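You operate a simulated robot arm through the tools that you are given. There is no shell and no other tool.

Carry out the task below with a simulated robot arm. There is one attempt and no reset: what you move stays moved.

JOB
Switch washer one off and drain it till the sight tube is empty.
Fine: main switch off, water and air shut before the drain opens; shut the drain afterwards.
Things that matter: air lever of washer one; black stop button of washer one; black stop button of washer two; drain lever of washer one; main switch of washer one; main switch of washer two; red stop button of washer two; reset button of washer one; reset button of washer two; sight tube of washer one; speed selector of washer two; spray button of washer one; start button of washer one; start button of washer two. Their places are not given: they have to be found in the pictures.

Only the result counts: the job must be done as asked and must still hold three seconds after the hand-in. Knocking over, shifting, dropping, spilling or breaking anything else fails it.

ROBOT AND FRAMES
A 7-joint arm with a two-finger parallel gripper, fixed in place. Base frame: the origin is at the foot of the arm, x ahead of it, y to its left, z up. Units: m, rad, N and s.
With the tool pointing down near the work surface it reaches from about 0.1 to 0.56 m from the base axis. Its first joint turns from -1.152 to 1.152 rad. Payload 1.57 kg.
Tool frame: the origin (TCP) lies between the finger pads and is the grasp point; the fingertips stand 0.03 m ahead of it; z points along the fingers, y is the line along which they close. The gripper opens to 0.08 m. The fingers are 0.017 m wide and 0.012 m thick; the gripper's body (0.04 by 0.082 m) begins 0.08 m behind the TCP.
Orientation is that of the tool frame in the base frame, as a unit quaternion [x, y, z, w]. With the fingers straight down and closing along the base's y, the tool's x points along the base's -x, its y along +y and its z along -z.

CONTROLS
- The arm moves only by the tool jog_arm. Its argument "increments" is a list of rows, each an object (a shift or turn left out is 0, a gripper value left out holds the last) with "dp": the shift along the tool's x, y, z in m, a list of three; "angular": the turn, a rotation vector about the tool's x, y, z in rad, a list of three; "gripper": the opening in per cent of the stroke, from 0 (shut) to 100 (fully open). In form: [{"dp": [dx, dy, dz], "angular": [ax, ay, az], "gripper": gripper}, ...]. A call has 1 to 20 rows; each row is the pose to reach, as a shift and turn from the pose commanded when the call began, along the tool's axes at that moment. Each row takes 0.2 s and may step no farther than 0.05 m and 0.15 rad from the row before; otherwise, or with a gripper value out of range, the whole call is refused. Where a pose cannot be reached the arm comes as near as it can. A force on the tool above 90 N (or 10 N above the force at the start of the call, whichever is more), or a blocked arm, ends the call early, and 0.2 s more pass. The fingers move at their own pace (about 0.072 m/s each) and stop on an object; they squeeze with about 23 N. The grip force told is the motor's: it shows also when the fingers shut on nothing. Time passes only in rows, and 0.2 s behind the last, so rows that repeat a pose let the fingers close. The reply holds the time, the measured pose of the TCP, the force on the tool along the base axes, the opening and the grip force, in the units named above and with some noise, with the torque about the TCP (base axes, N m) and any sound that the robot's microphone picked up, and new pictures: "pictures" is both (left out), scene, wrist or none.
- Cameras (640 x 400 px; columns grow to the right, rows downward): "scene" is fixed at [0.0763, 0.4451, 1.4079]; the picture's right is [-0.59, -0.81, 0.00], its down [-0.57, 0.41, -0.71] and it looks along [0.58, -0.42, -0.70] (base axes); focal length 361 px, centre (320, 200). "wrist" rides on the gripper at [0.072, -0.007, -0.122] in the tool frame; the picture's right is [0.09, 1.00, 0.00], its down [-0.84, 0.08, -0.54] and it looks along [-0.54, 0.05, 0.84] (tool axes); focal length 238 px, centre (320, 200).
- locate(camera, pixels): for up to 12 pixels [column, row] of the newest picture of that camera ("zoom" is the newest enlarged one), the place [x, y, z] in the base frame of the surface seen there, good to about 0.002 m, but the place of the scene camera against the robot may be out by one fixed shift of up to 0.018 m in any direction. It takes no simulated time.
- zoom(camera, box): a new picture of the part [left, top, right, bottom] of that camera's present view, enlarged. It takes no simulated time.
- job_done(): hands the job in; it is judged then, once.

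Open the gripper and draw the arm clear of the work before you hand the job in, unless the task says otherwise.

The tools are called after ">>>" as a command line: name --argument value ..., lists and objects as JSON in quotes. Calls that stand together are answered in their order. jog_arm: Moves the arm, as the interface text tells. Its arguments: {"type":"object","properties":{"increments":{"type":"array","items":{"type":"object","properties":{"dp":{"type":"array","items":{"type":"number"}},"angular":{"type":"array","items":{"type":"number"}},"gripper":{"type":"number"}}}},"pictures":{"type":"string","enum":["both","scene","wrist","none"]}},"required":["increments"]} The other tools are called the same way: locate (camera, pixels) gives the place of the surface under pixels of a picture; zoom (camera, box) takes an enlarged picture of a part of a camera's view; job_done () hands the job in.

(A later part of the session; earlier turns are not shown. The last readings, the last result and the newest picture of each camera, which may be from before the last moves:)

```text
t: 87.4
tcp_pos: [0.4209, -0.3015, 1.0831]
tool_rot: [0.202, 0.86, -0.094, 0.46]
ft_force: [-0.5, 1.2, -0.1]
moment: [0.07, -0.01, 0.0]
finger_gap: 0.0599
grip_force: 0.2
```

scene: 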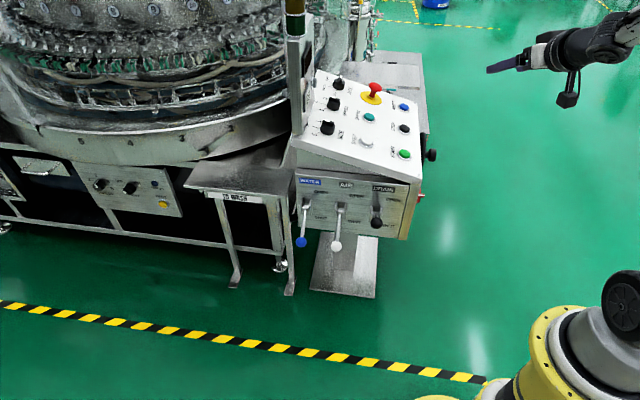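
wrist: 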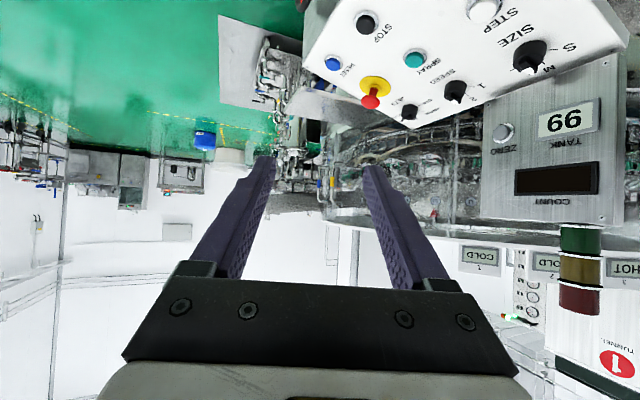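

>>> zoom --camera "wrist" --box '[250, 60, 350, 160]'

>>> zoom --camera "wrist" --box '[300, 70, 380, 150]'

>>> zoom --camera "wrist" --box '[260, 130, 380, 230]'

>>> zoom --camera "wrist" --box '[480, 220, 640, 400]'

>>> zoom --camera "wrist" --box '[380, 90, 500, 230]'

```text
4.00 times, centred on (300, 110) of wrist
```

zoom: 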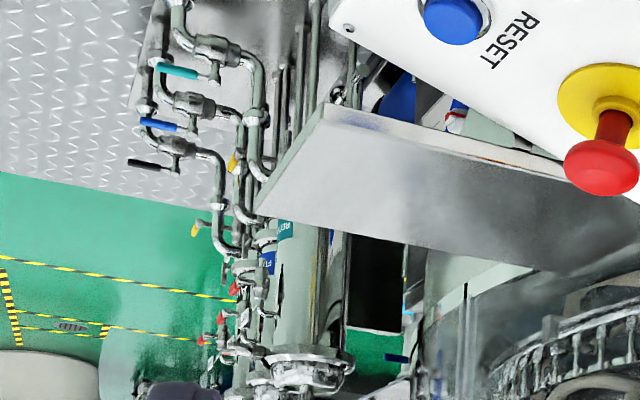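

```text
5.00 times, centred on (340, 110) of wrist
```

zoom: 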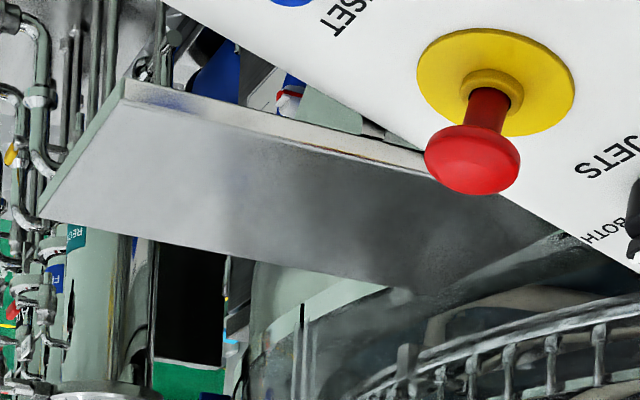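

```text
4.00 times, centred on (320, 180) of wrist
```

zoom: 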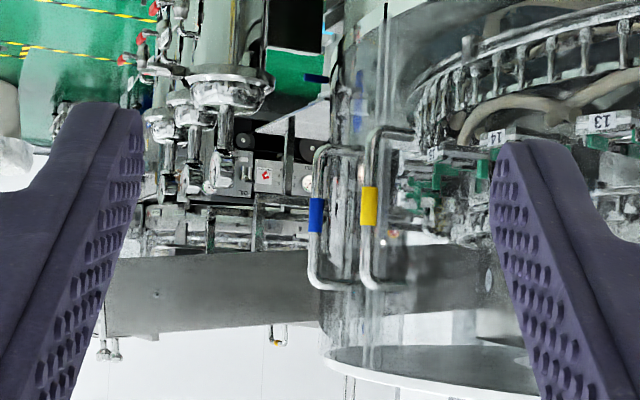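

```text
2.22 times, centred on (560, 310) of wrist
```

zoom: 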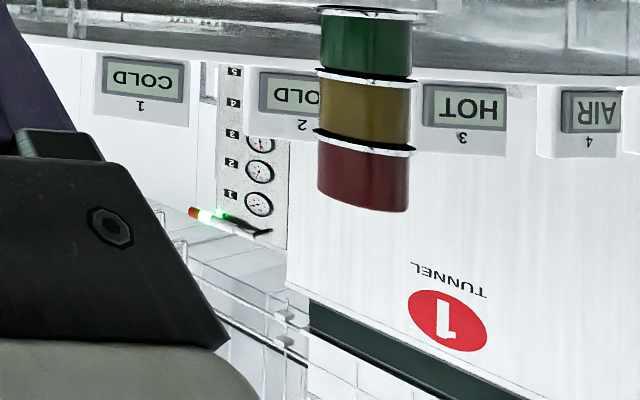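

```text
2.86 times, centred on (440, 160) of wrist
```

zoom: 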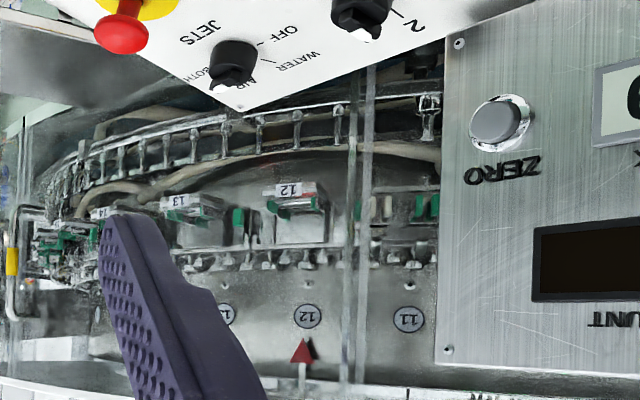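

Behind the desk's rear edge at wrist (334,89) there's something with blue and red bands. I zoom in and locate it.

>>> zoom --camera "wrist" --box '[315, 72, 355, 104]'

>>> locate --camera "wrist" --pixels '[[334, 87], [334, 91], [336, 94], [325, 90], [342, 97], [330, 120], [322, 85], [346, 100]]'

```text
12.50 times, centred on (335, 88) of wrist
```

zoom: 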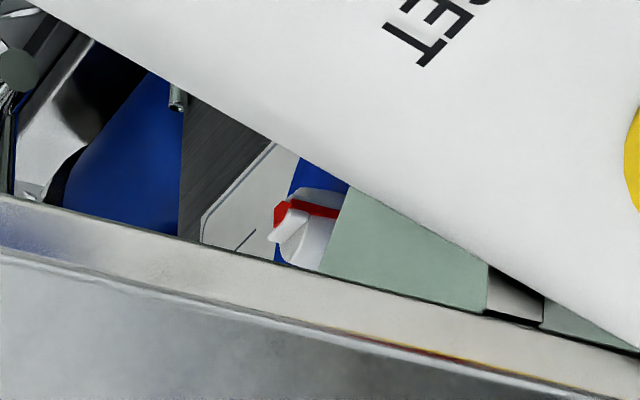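

```text
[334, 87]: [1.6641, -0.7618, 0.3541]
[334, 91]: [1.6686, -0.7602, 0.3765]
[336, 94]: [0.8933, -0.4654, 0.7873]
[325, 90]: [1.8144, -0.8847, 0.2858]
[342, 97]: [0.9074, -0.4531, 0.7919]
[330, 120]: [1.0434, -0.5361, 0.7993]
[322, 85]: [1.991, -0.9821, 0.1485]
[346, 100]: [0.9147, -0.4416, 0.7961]
```

That is the dial on a status board 1.7 m away. I go down in front of the operator panel to look under the desk from that side too.

>>> jog_arm --increments '[{"dp": [0.0363, -0.0047, 0.0266], "angular": [-0.0651, 0.0019, -0.044]}, {"dp": [0.0725, -0.0094, 0.0533], "angular": [-0.1302, 0.0038, -0.088]}, {"dp": [0.1088, -0.0141, 0.0799], "angular": [-0.1953, 0.0057, -0.1321]}, {"dp": [0.1451, -0.0188, 0.1065], "angular": [-0.2604, 0.0076, -0.1761]}, {"dp": [0.1814, -0.0235, 0.1332], "angular": [-0.3255, 0.0095, -0.2201]}, {"dp": [0.2176, -0.0281, 0.1598], "angular": [-0.3905, 0.0114, -0.2641]}, {"dp": [0.2539, -0.0328, 0.1864], "angular": [-0.4556, 0.0133, -0.3081]}, {"dp": [0.2902, -0.0375, 0.213], "angular": [-0.5207, 0.0152, -0.3522]}, {"dp": [0.3264, -0.0422, 0.2397], "angular": [-0.5858, 0.0171, -0.3962]}, {"dp": [0.3627, -0.0469, 0.2663], "angular": [-0.6509, 0.019, -0.4402]}]' --pictures "wrist"

>>> zoom --camera "wrist" --box '[0, 0, 640, 160]'

>>> zoom --camera "wrist" --box '[0, 0, 250, 250]'

```text
t: 89.6
tcp_pos: [0.4187, -0.3392, 0.6306]
tool_rot: [-0.145, 0.871, 0.091, 0.461]
ft_force: [0.1, -0.4, -0.2]
moment: [-0.02, 0.03, 0.01]
finger_gap: 0.0606
grip_force: 0.1
```

wrist: 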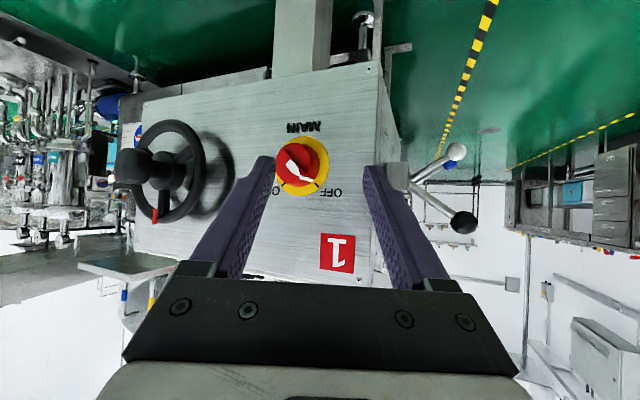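

```text
1.00 times, centred on (320, 80) of wrist (not enlarged: the box is as wide or as high as the picture)
```

zoom: 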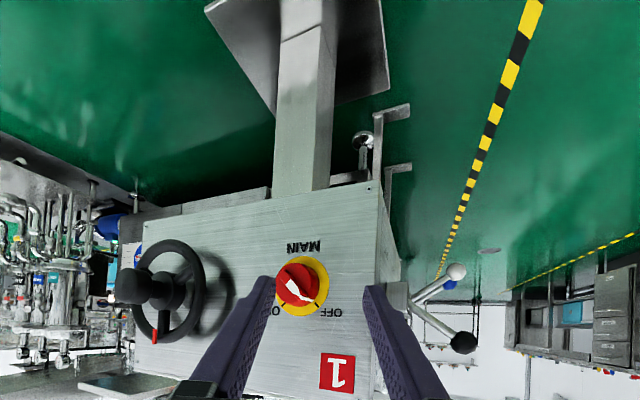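

```text
1.60 times, centred on (125, 125) of wrist
```

zoom: 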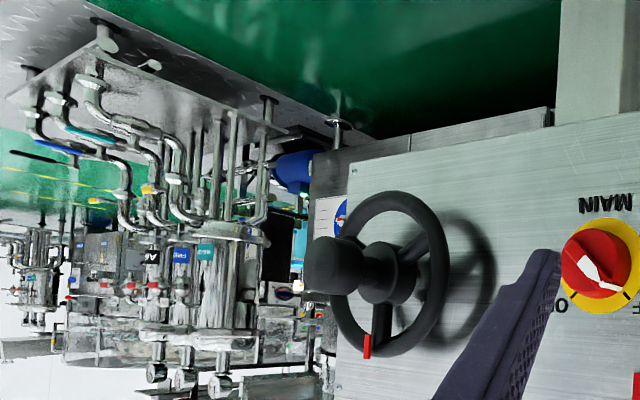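

The zoom can show beyond the frame, handy. I enlarge the manifold with the three labelled tanks at the left of this view.

>>> zoom --camera "wrist" --box '[20, 90, 130, 200]'

>>> zoom --camera "wrist" --box '[60, 130, 140, 210]'

>>> zoom --camera "wrist" --box '[0, 130, 70, 210]'

>>> zoom --camera "wrist" --box '[80, 240, 200, 340]'

>>> zoom --camera "wrist" --box '[0, 40, 110, 130]'

```text
3.64 times, centred on (75, 145) of wrist
```

zoom: 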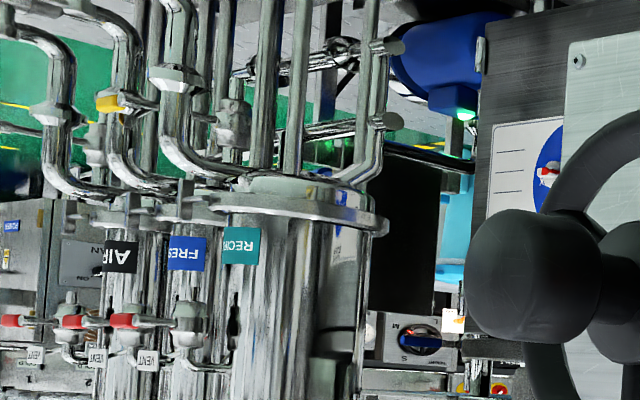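

```text
5.00 times, centred on (100, 170) of wrist
```

zoom: 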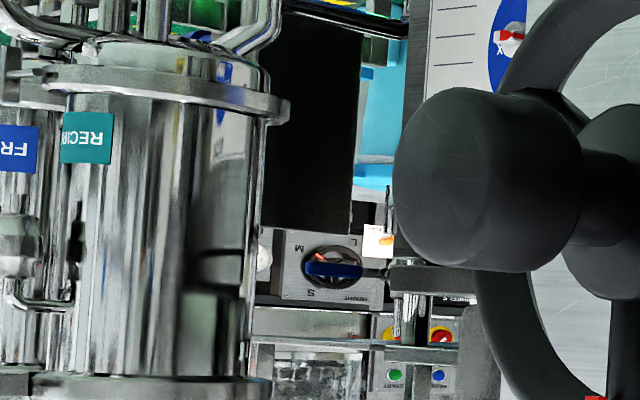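

```text
5.00 times, centred on (35, 170) of wrist
```

zoom: 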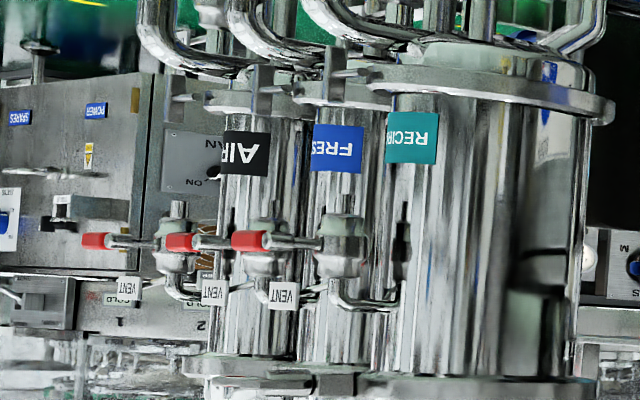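

```text
4.00 times, centred on (140, 290) of wrist
```

zoom: 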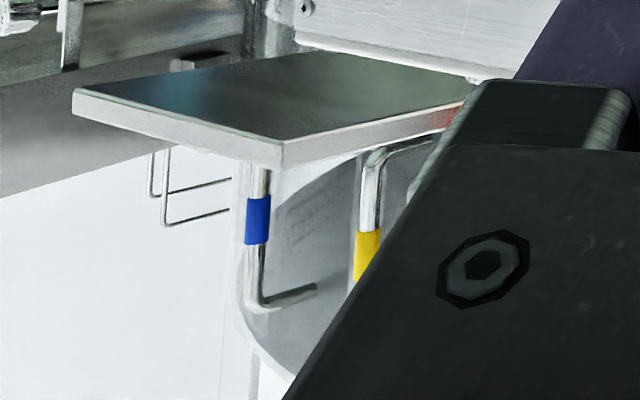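

```text
4.44 times, centred on (55, 85) of wrist
```

zoom: 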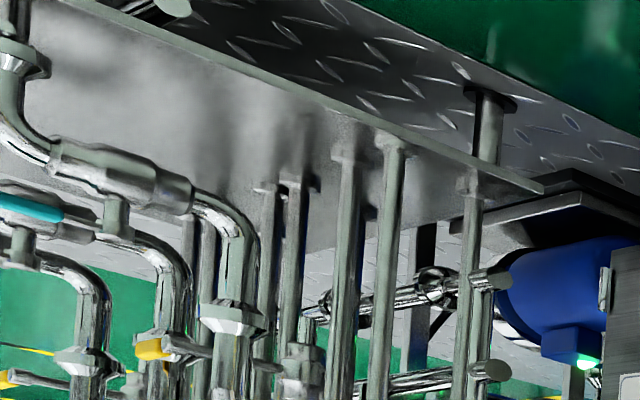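

Through the gap at wrist (118,204) another machine's desk is visible far away. I enlarge it, since it may be washer two and show where its sight tube sits.

>>> zoom --camera "wrist" --box '[84, 180, 136, 212]'

>>> zoom --camera "wrist" --box '[100, 120, 140, 160]'

>>> locate --camera "wrist" --pixels '[[115, 205], [123, 205], [100, 188], [115, 160], [112, 200], [95, 200]]'

```text
12.31 times, centred on (110, 196) of wrist
```

zoom: 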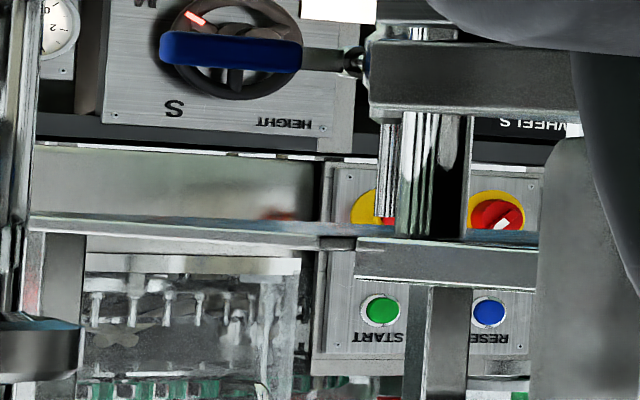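

```text
10.00 times, centred on (120, 140) of wrist
```

zoom: 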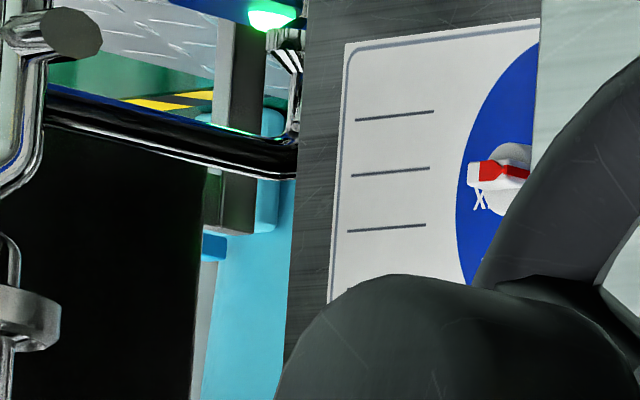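

```text
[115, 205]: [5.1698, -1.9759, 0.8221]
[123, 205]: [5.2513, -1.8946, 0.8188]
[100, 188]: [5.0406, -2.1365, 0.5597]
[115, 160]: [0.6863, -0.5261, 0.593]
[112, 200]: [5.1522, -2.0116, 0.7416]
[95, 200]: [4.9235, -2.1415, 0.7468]
```

That is another washer about 5 m off (HEIGHT wheel, START, RESET), surely washer two, not reachable. One candidate is left: a thin bright vertical line seen earlier in the dark under the machine; I go back to the low left viewpoint.

>>> jog_arm --increments '[{"dp": [-0.0388, 0.0246, -0.016]}, {"dp": [-0.0775, 0.0492, -0.032]}, {"dp": [-0.1163, 0.0738, -0.048]}, {"dp": [-0.1551, 0.0983, -0.064]}, {"dp": [-0.1938, 0.1229, -0.08]}, {"dp": [-0.2326, 0.1475, -0.096]}, {"dp": [-0.238, 0.1929, -0.08], "angular": [0.0373, -0.0011, 0.0252]}, {"dp": [-0.2434, 0.2383, -0.064], "angular": [0.0746, -0.0023, 0.0503]}, {"dp": [-0.2488, 0.2838, -0.048], "angular": [0.112, -0.0034, 0.0755]}, {"dp": [-0.2542, 0.3292, -0.032], "angular": [0.1493, -0.0045, 0.1007]}, {"dp": [-0.2596, 0.3746, -0.016], "angular": [0.1866, -0.0057, 0.1258]}, {"dp": [-0.265, 0.42, 0], "angular": [0.2239, -0.0068, 0.151]}, {"dp": [-0.2269, 0.4242, 0.028], "angular": [0.2239, -0.0068, 0.151]}, {"dp": [-0.1887, 0.4284, 0.0561], "angular": [0.2239, -0.0068, 0.151]}, {"dp": [-0.1506, 0.4326, 0.0841], "angular": [0.2239, -0.0068, 0.151]}, {"dp": [-0.1124, 0.4368, 0.1121], "angular": [0.2239, -0.0068, 0.151]}, {"dp": [-0.0743, 0.441, 0.1401], "angular": [0.2239, -0.0068, 0.151]}, {"dp": [-0.0361, 0.4452, 0.1682], "angular": [0.2239, -0.0068, 0.151]}, {"dp": [0.002, 0.4494, 0.1962], "angular": [0.2239, -0.0068, 0.151]}]' --pictures "both"

```text
t: 93.6
tcp_pos: [0.4165, 0.1388, 0.5276]
tool_rot: [-0.026, 0.883, 0.028, 0.469]
ft_force: [0.5, -0.7, 0.0]
moment: [0.01, 0.02, -0.02]
finger_gap: 0.0599
grip_force: 0.0
```

scene: 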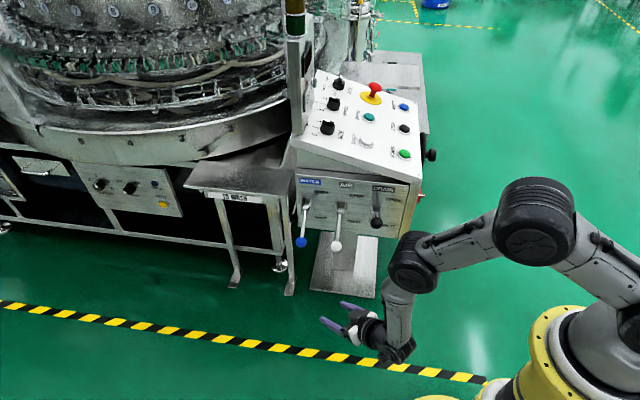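
wrist: 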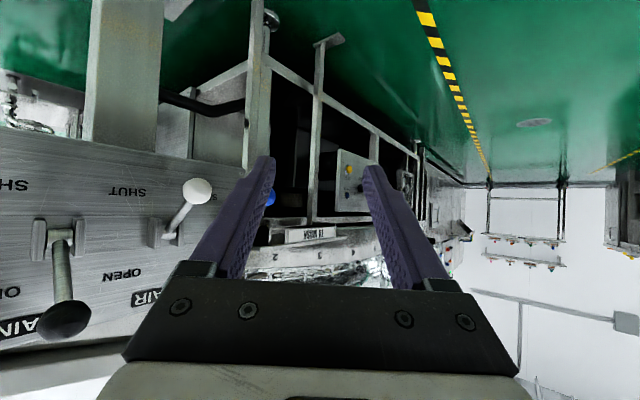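

>>> zoom --camera "wrist" --box '[240, 50, 360, 250]'

>>> zoom --camera "wrist" --box '[265, 90, 345, 190]'

>>> zoom --camera "wrist" --box '[150, 60, 280, 180]'

>>> zoom --camera "wrist" --box '[330, 110, 480, 250]'

```text
2.00 times, centred on (300, 150) of wrist
```

zoom: 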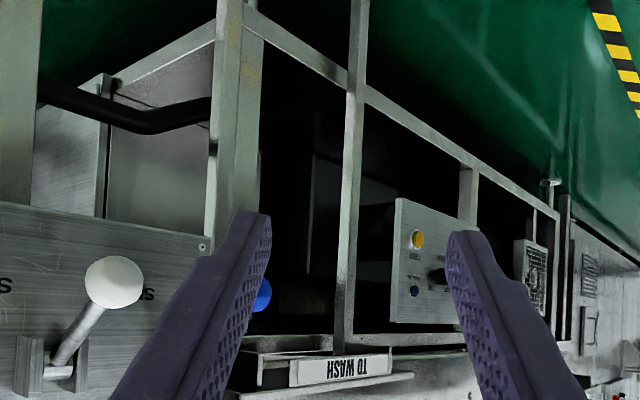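

```text
4.00 times, centred on (305, 140) of wrist
```

zoom: 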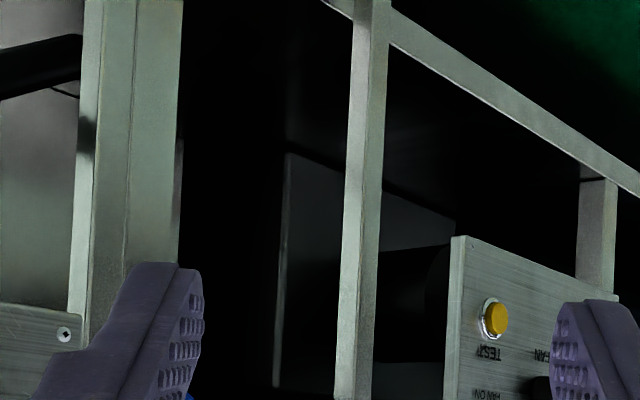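

```text
3.33 times, centred on (215, 120) of wrist
```

zoom: 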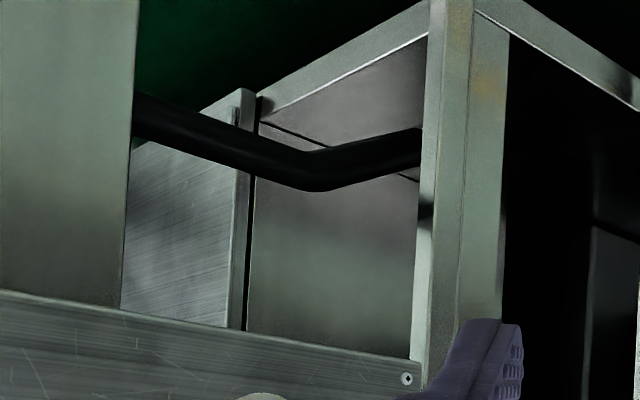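

```text
2.86 times, centred on (405, 180) of wrist
```

zoom: 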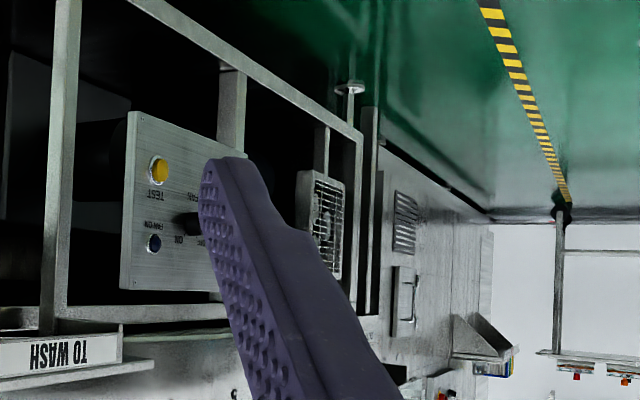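

Just an internal box there. Since zoom can reach past the frame, I extend the scene picture upward, left and right.

>>> zoom --camera "scene" --box '[0, 0, 640, 2]'

>>> zoom --camera "scene" --box '[0, 0, 2, 400]'

>>> zoom --camera "scene" --box '[638, 0, 640, 400]'

>>> zoom --camera "scene" --box '[0, 398, 640, 400]'

```text
1.00 times, centred on (320, 1) of scene (not enlarged: the box is as wide or as high as the picture)
```

zoom: 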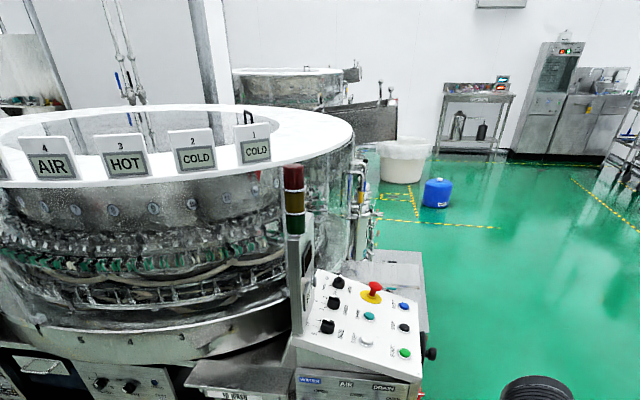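

```text
1.00 times, centred on (1, 200) of scene (not enlarged: the box is as wide or as high as the picture)
```

zoom: 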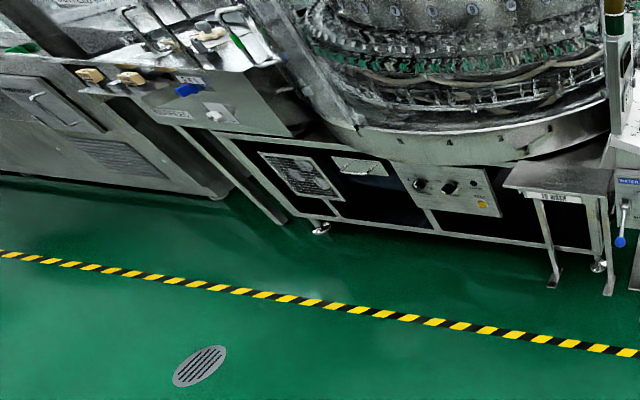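

```text
1.00 times, centred on (639, 200) of scene (not enlarged: the box is as wide or as high as the picture)
```

zoom: 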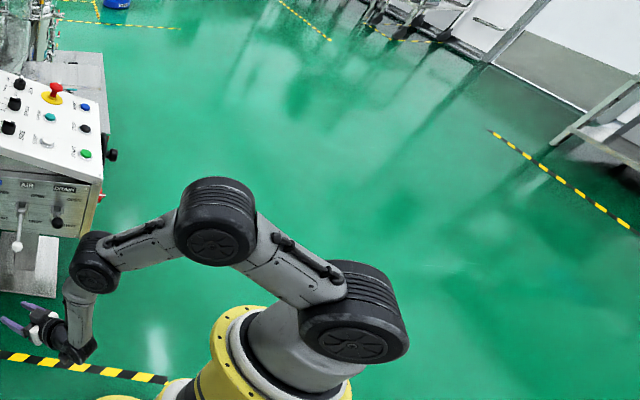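

```text
1.00 times, centred on (320, 399) of scene (not enlarged: the box is as wide or as high as the picture)
```

zoom: 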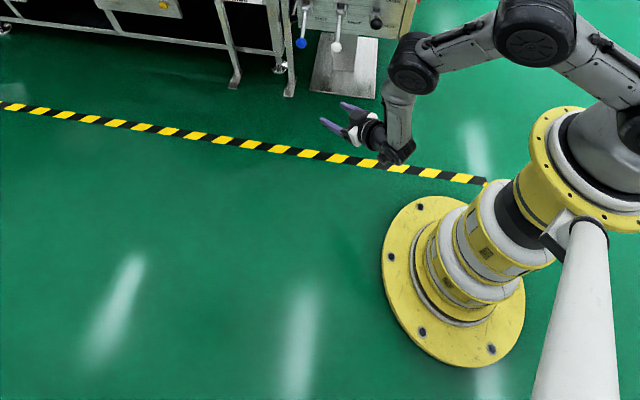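

Great, the extended view shows more: vertical tubes with blue behind the drum at extended position (120,−119). I try a box with negative rows to enlarge it.

>>> zoom --camera "scene" --box '[70, -200, 190, -80]'

>>> zoom --camera "scene" --box '[220, -150, 420, -20]'

>>> zoom --camera "scene" --box '[-320, 0, -100, 150]'

```text
refused: -200 is not a number from 0 to 400
```

```text
refused: -150 is not a number from 0 to 400
```

```text
refused: -320 is not a number from 0 to 640
```

Negative numbers are refused, but a flat box at the top edge still extends. I use that at 1.5×.

>>> zoom --camera "scene" --box '[0, 0, 427, 2]'

>>> zoom --camera "scene" --box '[150, 0, 640, 2]'

>>> zoom --camera "scene" --box '[0, 0, 2, 270]'

```text
1.50 times, centred on (214, 1) of scene
```

zoom: 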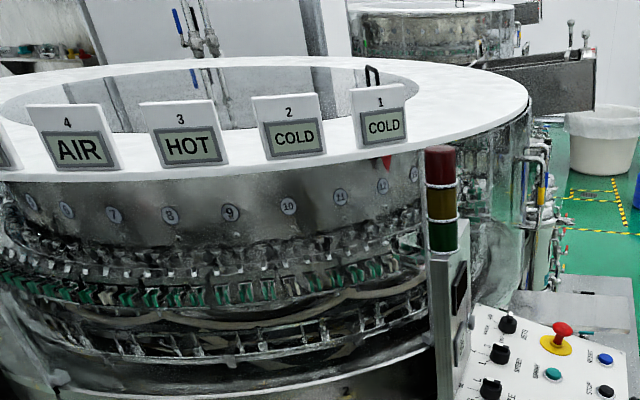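

```text
1.31 times, centred on (395, 1) of scene
```

zoom: 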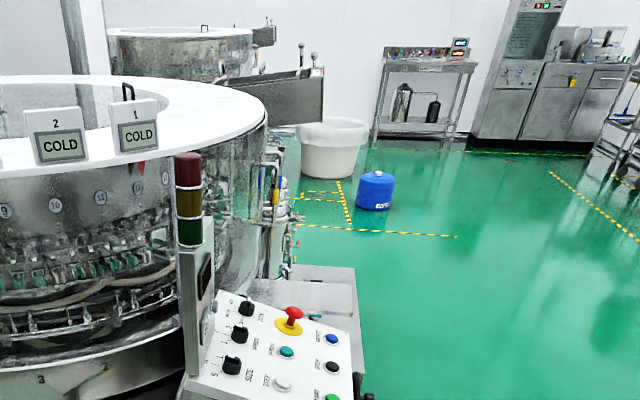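

```text
1.48 times, centred on (1, 135) of scene
```

zoom: 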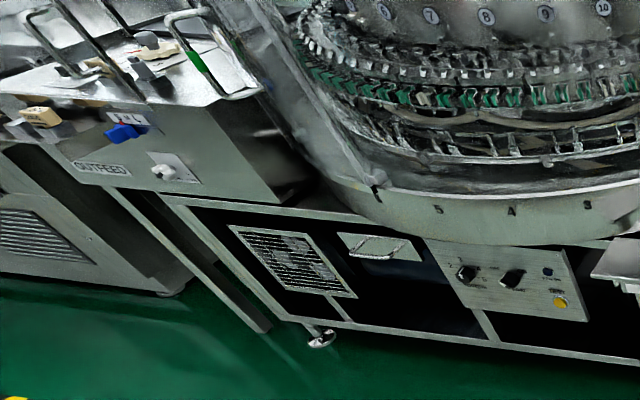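

The tall chrome pipes far behind have blue lever handles, not a tube. I enlarge the right side of the drum near the top edge.

>>> zoom --camera "scene" --box '[320, 0, 420, 2]'

>>> zoom --camera "scene" --box '[280, 0, 440, 2]'

>>> zoom --camera "wrist" --box '[0, 0, 640, 2]'

>>> zoom --camera "wrist" --box '[0, 0, 2, 400]'

```text
6.40 times, centred on (370, 1) of scene
```

zoom: 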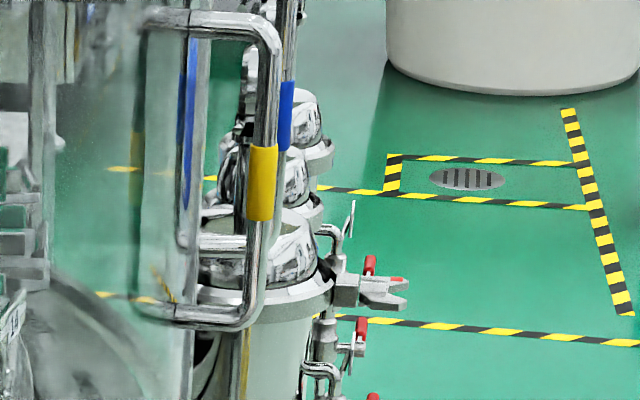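

```text
4.00 times, centred on (360, 1) of scene
```

zoom: 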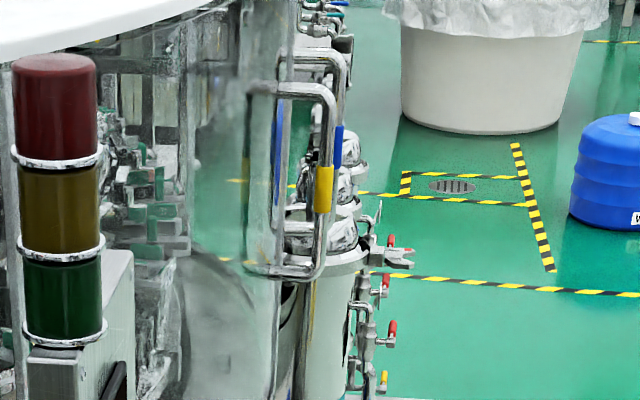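

```text
1.00 times, centred on (320, 1) of wrist (not enlarged: the box is as wide or as high as the picture)
```

zoom: 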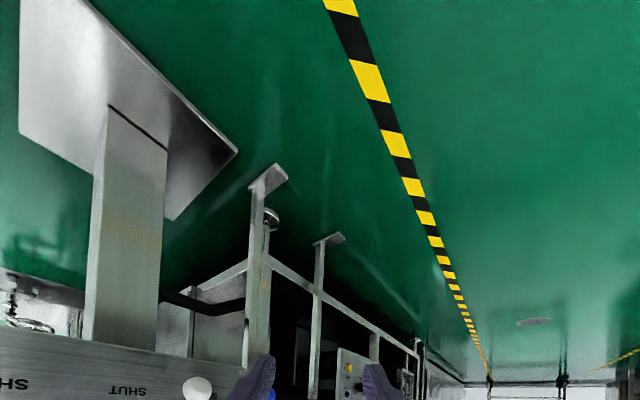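

```text
1.00 times, centred on (1, 200) of wrist (not enlarged: the box is as wide or as high as the picture)
```

zoom: 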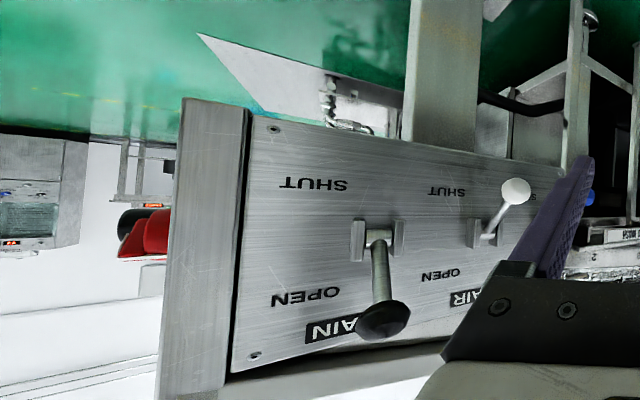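

Inside the handle loop at scene column ≈349 there is a long thin vertical blue column (rows −25…6), which looks like a liquid column. I locate it and enlarge it.

>>> locate --camera "scene" --pixels '[[349, 1], [349, 4], [349, 8], [349, 15], [352, 3], [346, 3], [360, 3], [349, 30]]'

>>> zoom --camera "scene" --box '[320, 0, 378, 2]'

>>> zoom --camera "scene" --box '[335, 0, 363, 2]'

```text
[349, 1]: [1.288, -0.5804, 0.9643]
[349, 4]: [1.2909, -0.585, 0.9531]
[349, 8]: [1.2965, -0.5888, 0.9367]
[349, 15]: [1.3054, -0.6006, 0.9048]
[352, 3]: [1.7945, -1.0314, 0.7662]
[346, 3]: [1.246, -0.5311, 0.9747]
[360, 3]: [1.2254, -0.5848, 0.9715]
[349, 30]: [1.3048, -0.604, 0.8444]
```

```text
11.03 times, centred on (349, 1) of scene
```

zoom: 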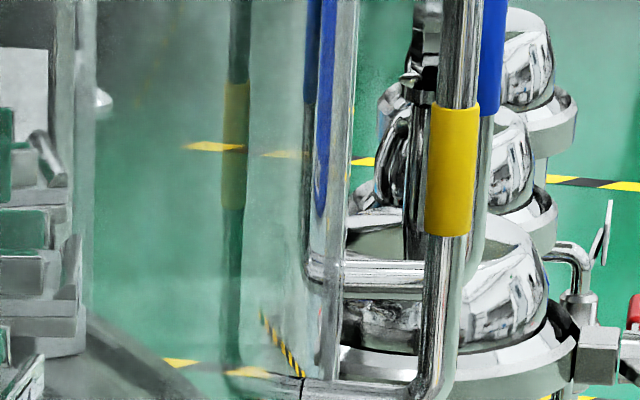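

```text
16.00 times, centred on (349, 1) of scene
```

zoom: 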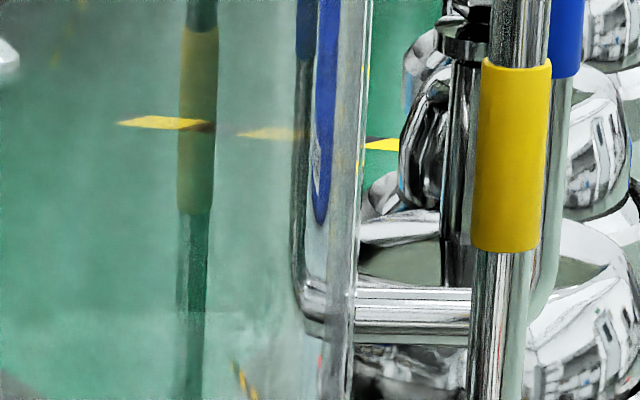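

That blue streak is a reflection of the blue handle band. The side of the machine's cabinet beyond the desk's right end (with the STATUS board) is best seen from far right and back; I go there.

>>> jog_arm --increments '[{"dp": [-0.0362, -0.0039, -0.0249]}, {"dp": [-0.0724, -0.0078, -0.0498]}, {"dp": [-0.1086, -0.0117, -0.0747]}, {"dp": [-0.1448, -0.0156, -0.0997]}, {"dp": [-0.181, -0.0194, -0.1246]}, {"dp": [-0.2172, -0.0233, -0.1495]}, {"dp": [-0.2534, -0.0272, -0.1744]}, {"dp": [-0.2896, -0.0311, -0.1993]}, {"dp": [-0.2957, -0.0741, -0.2072]}, {"dp": [-0.3017, -0.1171, -0.215]}, {"dp": [-0.3078, -0.1601, -0.2229]}, {"dp": [-0.3138, -0.2031, -0.2307]}, {"dp": [-0.3199, -0.2461, -0.2386]}, {"dp": [-0.3259, -0.2891, -0.2464]}]' --pictures "none"

>>> jog_arm --increments '[{"dp": [0.0173, -0.0414, 0.0052], "angular": [-0.0103, 0.0275, -0.007]}, {"dp": [0.0345, -0.0828, 0.0105], "angular": [-0.0206, 0.0549, -0.0139]}, {"dp": [0.0518, -0.1242, 0.0157], "angular": [-0.0309, 0.0824, -0.0209]}, {"dp": [0.0691, -0.1657, 0.021], "angular": [-0.0413, 0.1098, -0.0279]}, {"dp": [0.0864, -0.2071, 0.0262], "angular": [-0.0516, 0.1373, -0.0349]}, {"dp": [0.1036, -0.2485, 0.0315], "angular": [-0.0619, 0.1647, -0.0418]}, {"dp": [0.1209, -0.2899, 0.0367], "angular": [-0.0722, 0.1922, -0.0488]}]' --pictures "wrist"

>>> zoom --camera "wrist" --box '[0, 0, 2, 400]'

>>> zoom --camera "wrist" --box '[0, 0, 320, 200]'

```text
t: 96.6
tcp_pos: [0.4189, -0.1639, 0.9299]
tool_rot: [-0.025, 0.883, 0.027, 0.468]
ft_force: [-0.2, 0.4, 0.8]
moment: [0.03, -0.01, 0.0]
finger_gap: 0.0597
grip_force: 0.0
```

```text
t: 98.2
tcp_pos: [0.4044, -0.4494, 0.8034]
tool_rot: [-0.067, 0.921, 0.045, 0.38]
ft_force: [-0.5, -0.4, 0.4]
moment: [0.01, -0.01, 0.0]
finger_gap: 0.0598
grip_force: 0.0
```

wrist: 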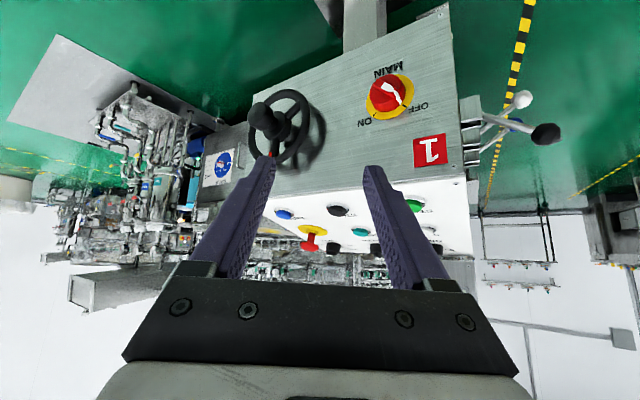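

```text
1.00 times, centred on (1, 200) of wrist (not enlarged: the box is as wide or as high as the picture)
```

zoom: 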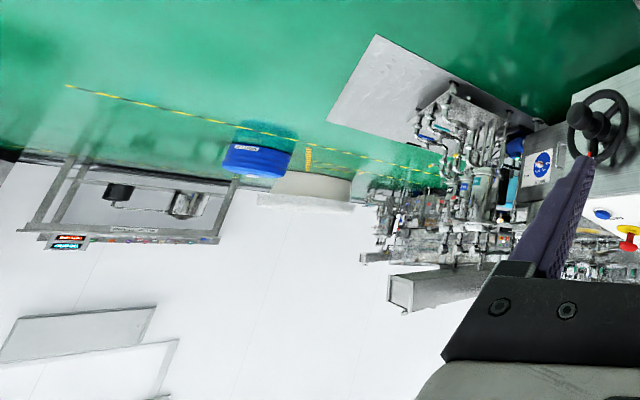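

```text
2.00 times, centred on (160, 100) of wrist
```

zoom: 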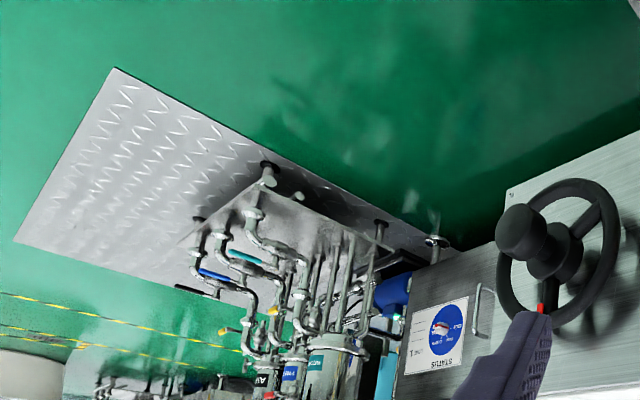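

Now the STATUS cabinet (222,165) and a light-blue column right beside it at (193,180) are visible. I enlarge that.

>>> zoom --camera "wrist" --box '[170, 120, 260, 220]'

>>> zoom --camera "wrist" --box '[175, 140, 215, 215]'

>>> locate --camera "wrist" --pixels '[[192, 195], [193, 185], [195, 175], [196, 165], [197, 158], [222, 165], [188, 205], [205, 190]]'

```text
4.00 times, centred on (215, 170) of wrist
```

zoom: 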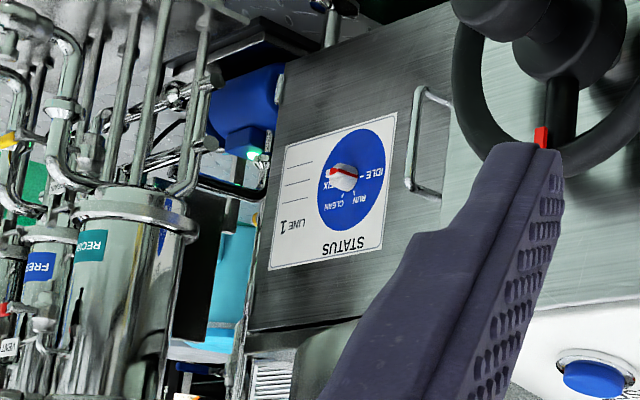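

```text
5.33 times, centred on (195, 178) of wrist
```

zoom: 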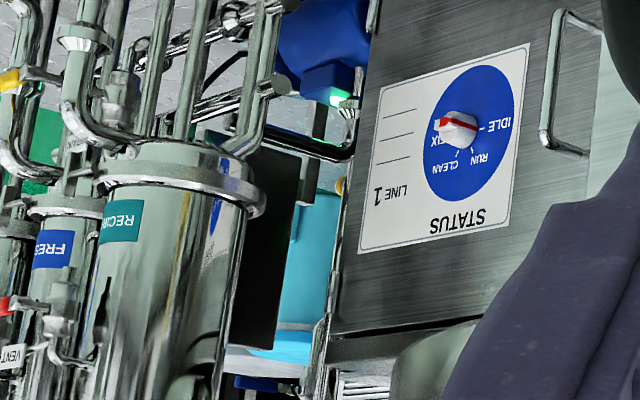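

```text
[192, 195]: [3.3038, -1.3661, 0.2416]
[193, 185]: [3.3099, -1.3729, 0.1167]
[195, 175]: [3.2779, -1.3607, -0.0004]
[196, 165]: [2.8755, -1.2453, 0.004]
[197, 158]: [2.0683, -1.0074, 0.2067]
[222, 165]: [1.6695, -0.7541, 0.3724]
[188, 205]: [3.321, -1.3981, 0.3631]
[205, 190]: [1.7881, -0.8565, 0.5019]
```

The light-blue thing is a crate 3 m away. Earlier I noticed a faint blue smear on the desk's side wall above the WATER label; I look at it again now that the blue ball is down.

>>> zoom --camera "scene" --box '[285, 135, 345, 185]'

>>> zoom --camera "scene" --box '[230, 120, 310, 180]'

>>> zoom --camera "scene" --box '[340, 160, 430, 240]'

```text
8.00 times, centred on (315, 160) of scene
```

zoom: 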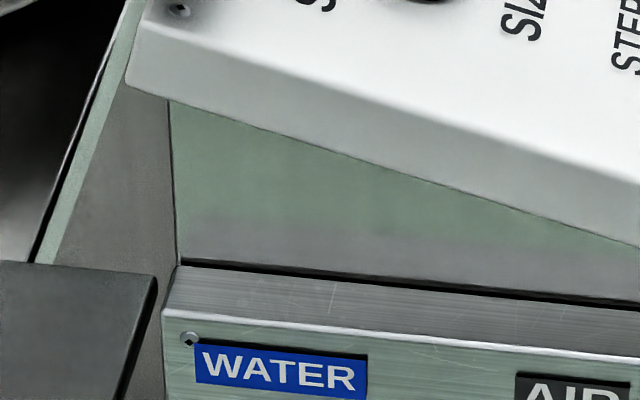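

```text
6.67 times, centred on (270, 150) of scene
```

zoom: 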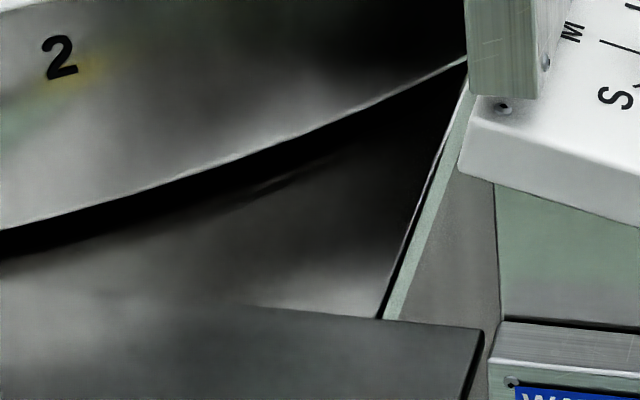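

```text
5.00 times, centred on (385, 200) of scene
```

zoom: 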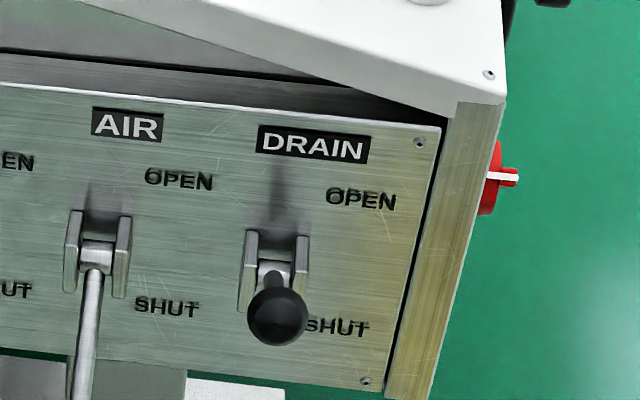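

The smear was only the blue ball's reflection. While the drain keeps running I take one more kind of view: steeply down over the gap between desk, post and machine.

>>> jog_arm --increments '[{"dp": [-0.0282, 0.0013, -0.0282]}, {"dp": [-0.0565, 0.0026, -0.0564]}, {"dp": [-0.0847, 0.0038, -0.0847]}, {"dp": [-0.113, 0.0051, -0.1129]}, {"dp": [-0.1412, 0.0064, -0.1411]}, {"dp": [-0.1543, 0.0492, -0.1289], "angular": [0.0247, 0.0489, 0.0247]}, {"dp": [-0.1674, 0.0919, -0.1166], "angular": [0.0494, 0.0978, 0.0494]}, {"dp": [-0.1806, 0.1347, -0.1044], "angular": [0.0741, 0.1467, 0.0741]}, {"dp": [-0.1937, 0.1774, -0.0921], "angular": [0.0988, 0.1956, 0.0988]}, {"dp": [-0.2068, 0.2202, -0.0799], "angular": [0.1236, 0.2445, 0.1235]}, {"dp": [-0.2199, 0.2629, -0.0677], "angular": [0.1483, 0.2933, 0.1481]}, {"dp": [-0.233, 0.3057, -0.0554], "angular": [0.173, 0.3422, 0.1728]}, {"dp": [-0.2462, 0.3484, -0.0432], "angular": [0.1977, 0.3911, 0.1975]}, {"dp": [-0.2593, 0.3912, -0.0309], "angular": [0.2224, 0.44, 0.2222]}, {"dp": [-0.2724, 0.4339, -0.0187], "angular": [0.2471, 0.4889, 0.2469]}]' --pictures "wrist"

>>> zoom --camera "wrist" --box '[140, 90, 500, 290]'

```text
t: 101.4
tcp_pos: [0.4471, -0.1026, 0.945]
tool_rot: [0.046, 0.976, -0.007, 0.215]
ft_force: [0.5, 1.4, 0.2]
moment: [-0.01, 0.0, 0.0]
finger_gap: 0.0599
grip_force: 0.0
out of reach, approached as far as the arm can: row 12, 13, 14, 15
```

wrist: 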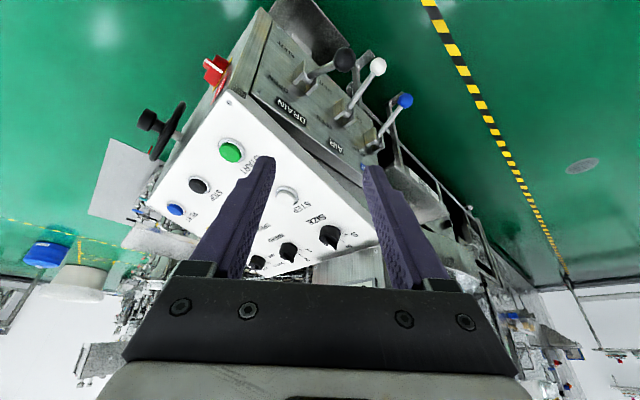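

```text
1.78 times, centred on (320, 190) of wrist
```

zoom: 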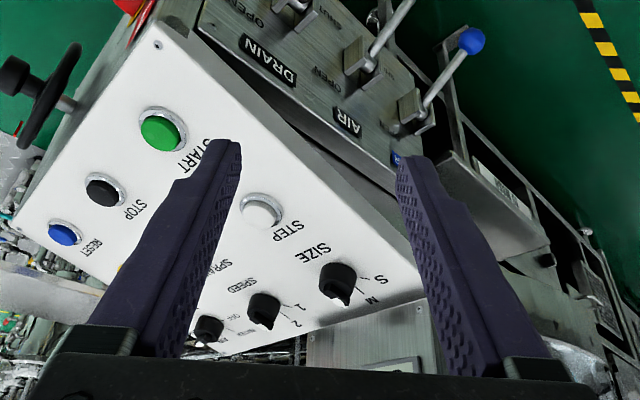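

No tube here either. I check the black ∩-shaped item on the drum's top ring near "COLD 1" and the ring region with the widest upward extension.

>>> zoom --camera "scene" --box '[115, 0, 382, 2]'

>>> zoom --camera "scene" --box '[0, 0, 260, 2]'

>>> zoom --camera "wrist" --box '[638, 0, 640, 400]'

```text
2.40 times, centred on (248, 1) of scene
```

zoom: 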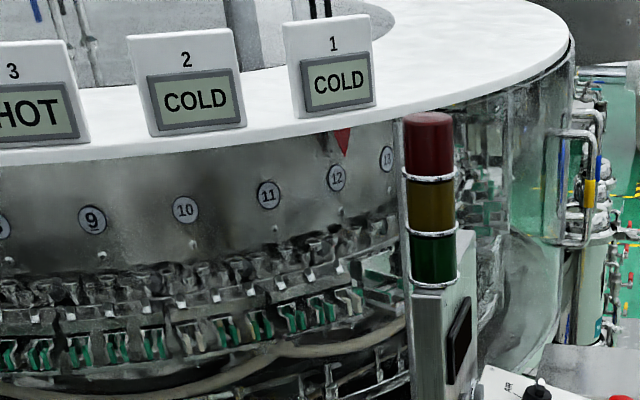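

```text
2.46 times, centred on (130, 1) of scene
```

zoom: 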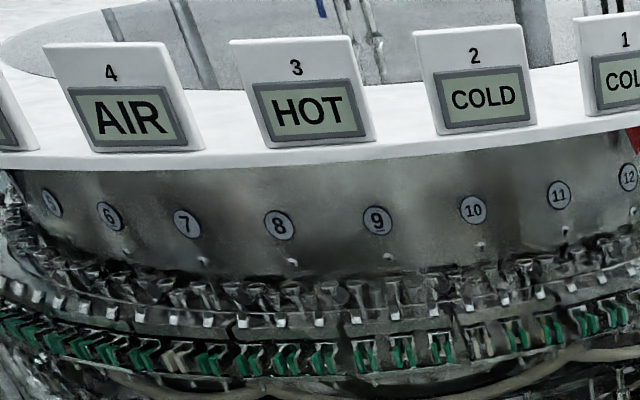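

```text
1.00 times, centred on (639, 200) of wrist (not enlarged: the box is as wide or as high as the picture)
```

zoom: 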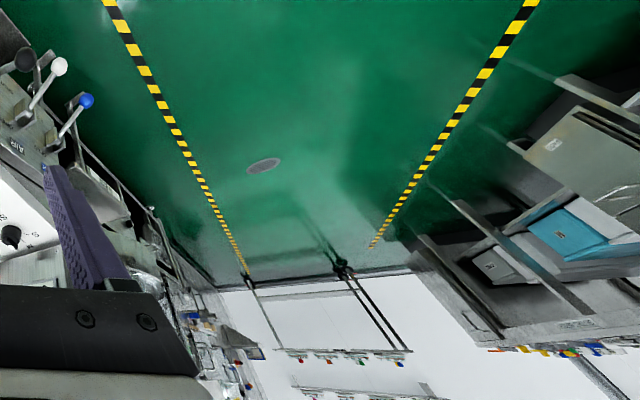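

I haven't found the tube in any reachable view, so I will drain for a generous time while watching the levers and display. First I return to the watching pose.

>>> jog_arm --increments '[{"dp": [0.0149, 0.0365, 0.0121], "angular": [0, -0.1236, 0]}, {"dp": [0.0298, 0.073, 0.0242], "angular": [0, -0.2472, 0]}, {"dp": [0.0446, 0.1094, 0.0364], "angular": [0, -0.3708, 0]}, {"dp": [0.0595, 0.1459, 0.0485], "angular": [0, -0.4944, 0]}, {"dp": [0.0744, 0.1824, 0.0606], "angular": [0, -0.618, 0]}]' --pictures "none"

>>> jog_arm --increments '[{"dp": [0, 0, 0], "angular": [0.0865, 0, 0.05]}, {"dp": [0, 0, 0], "angular": [0.173, 0, 0.1]}, {"dp": [0, 0, 0], "angular": [0.26, 0, 0.15]}, {"dp": [0, 0, 0], "angular": [0.26, 0, 0.15]}, {"dp": [0, 0, 0], "angular": [0.26, 0, 0.15]}, {"dp": [0, 0, 0], "angular": [0.26, 0, 0.15]}, {"dp": [0, 0, 0], "angular": [0.26, 0, 0.15]}, {"dp": [0, 0, 0], "angular": [0.26, 0, 0.15]}, {"dp": [0, 0, 0], "angular": [0.26, 0, 0.15]}, {"dp": [0, 0, 0], "angular": [0.26, 0, 0.15]}]' --pictures "both"

>>> zoom --camera "wrist" --box '[120, 0, 400, 270]'

```text
t: 102.6
tcp_pos: [0.423, 0.0862, 0.8683]
tool_rot: [0.041, 0.863, -0.02, 0.502]
ft_force: [0.3, 0.0, 0.9]
moment: [-0.02, 0.02, 0.06]
finger_gap: 0.0599
grip_force: 0.1
```

```text
t: 104.8
tcp_pos: [0.4236, 0.084, 0.8704]
tool_rot: [0.171, 0.849, -0.095, 0.492]
ft_force: [0.1, -0.3, 0.6]
moment: [-0.03, 0.0, 0.0]
finger_gap: 0.0601
grip_force: 0.1
```

scene: 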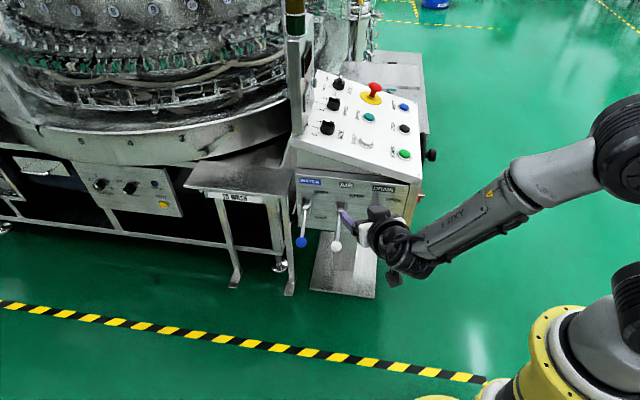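
wrist: 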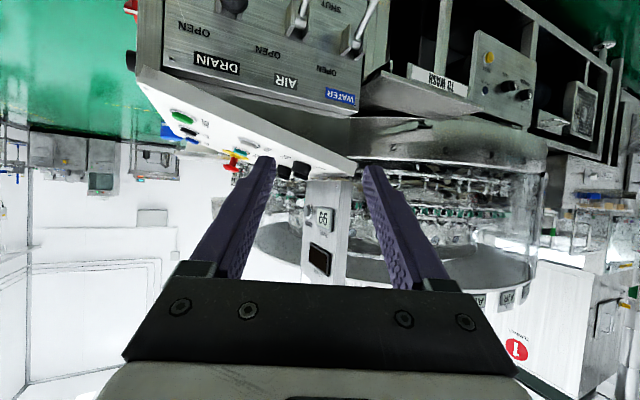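

```text
1.48 times, centred on (260, 135) of wrist
```

zoom: 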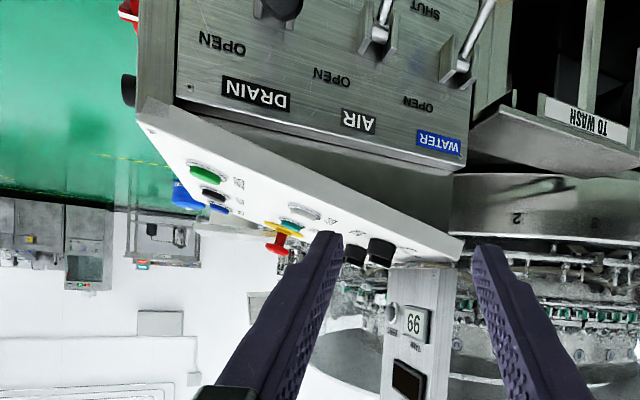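

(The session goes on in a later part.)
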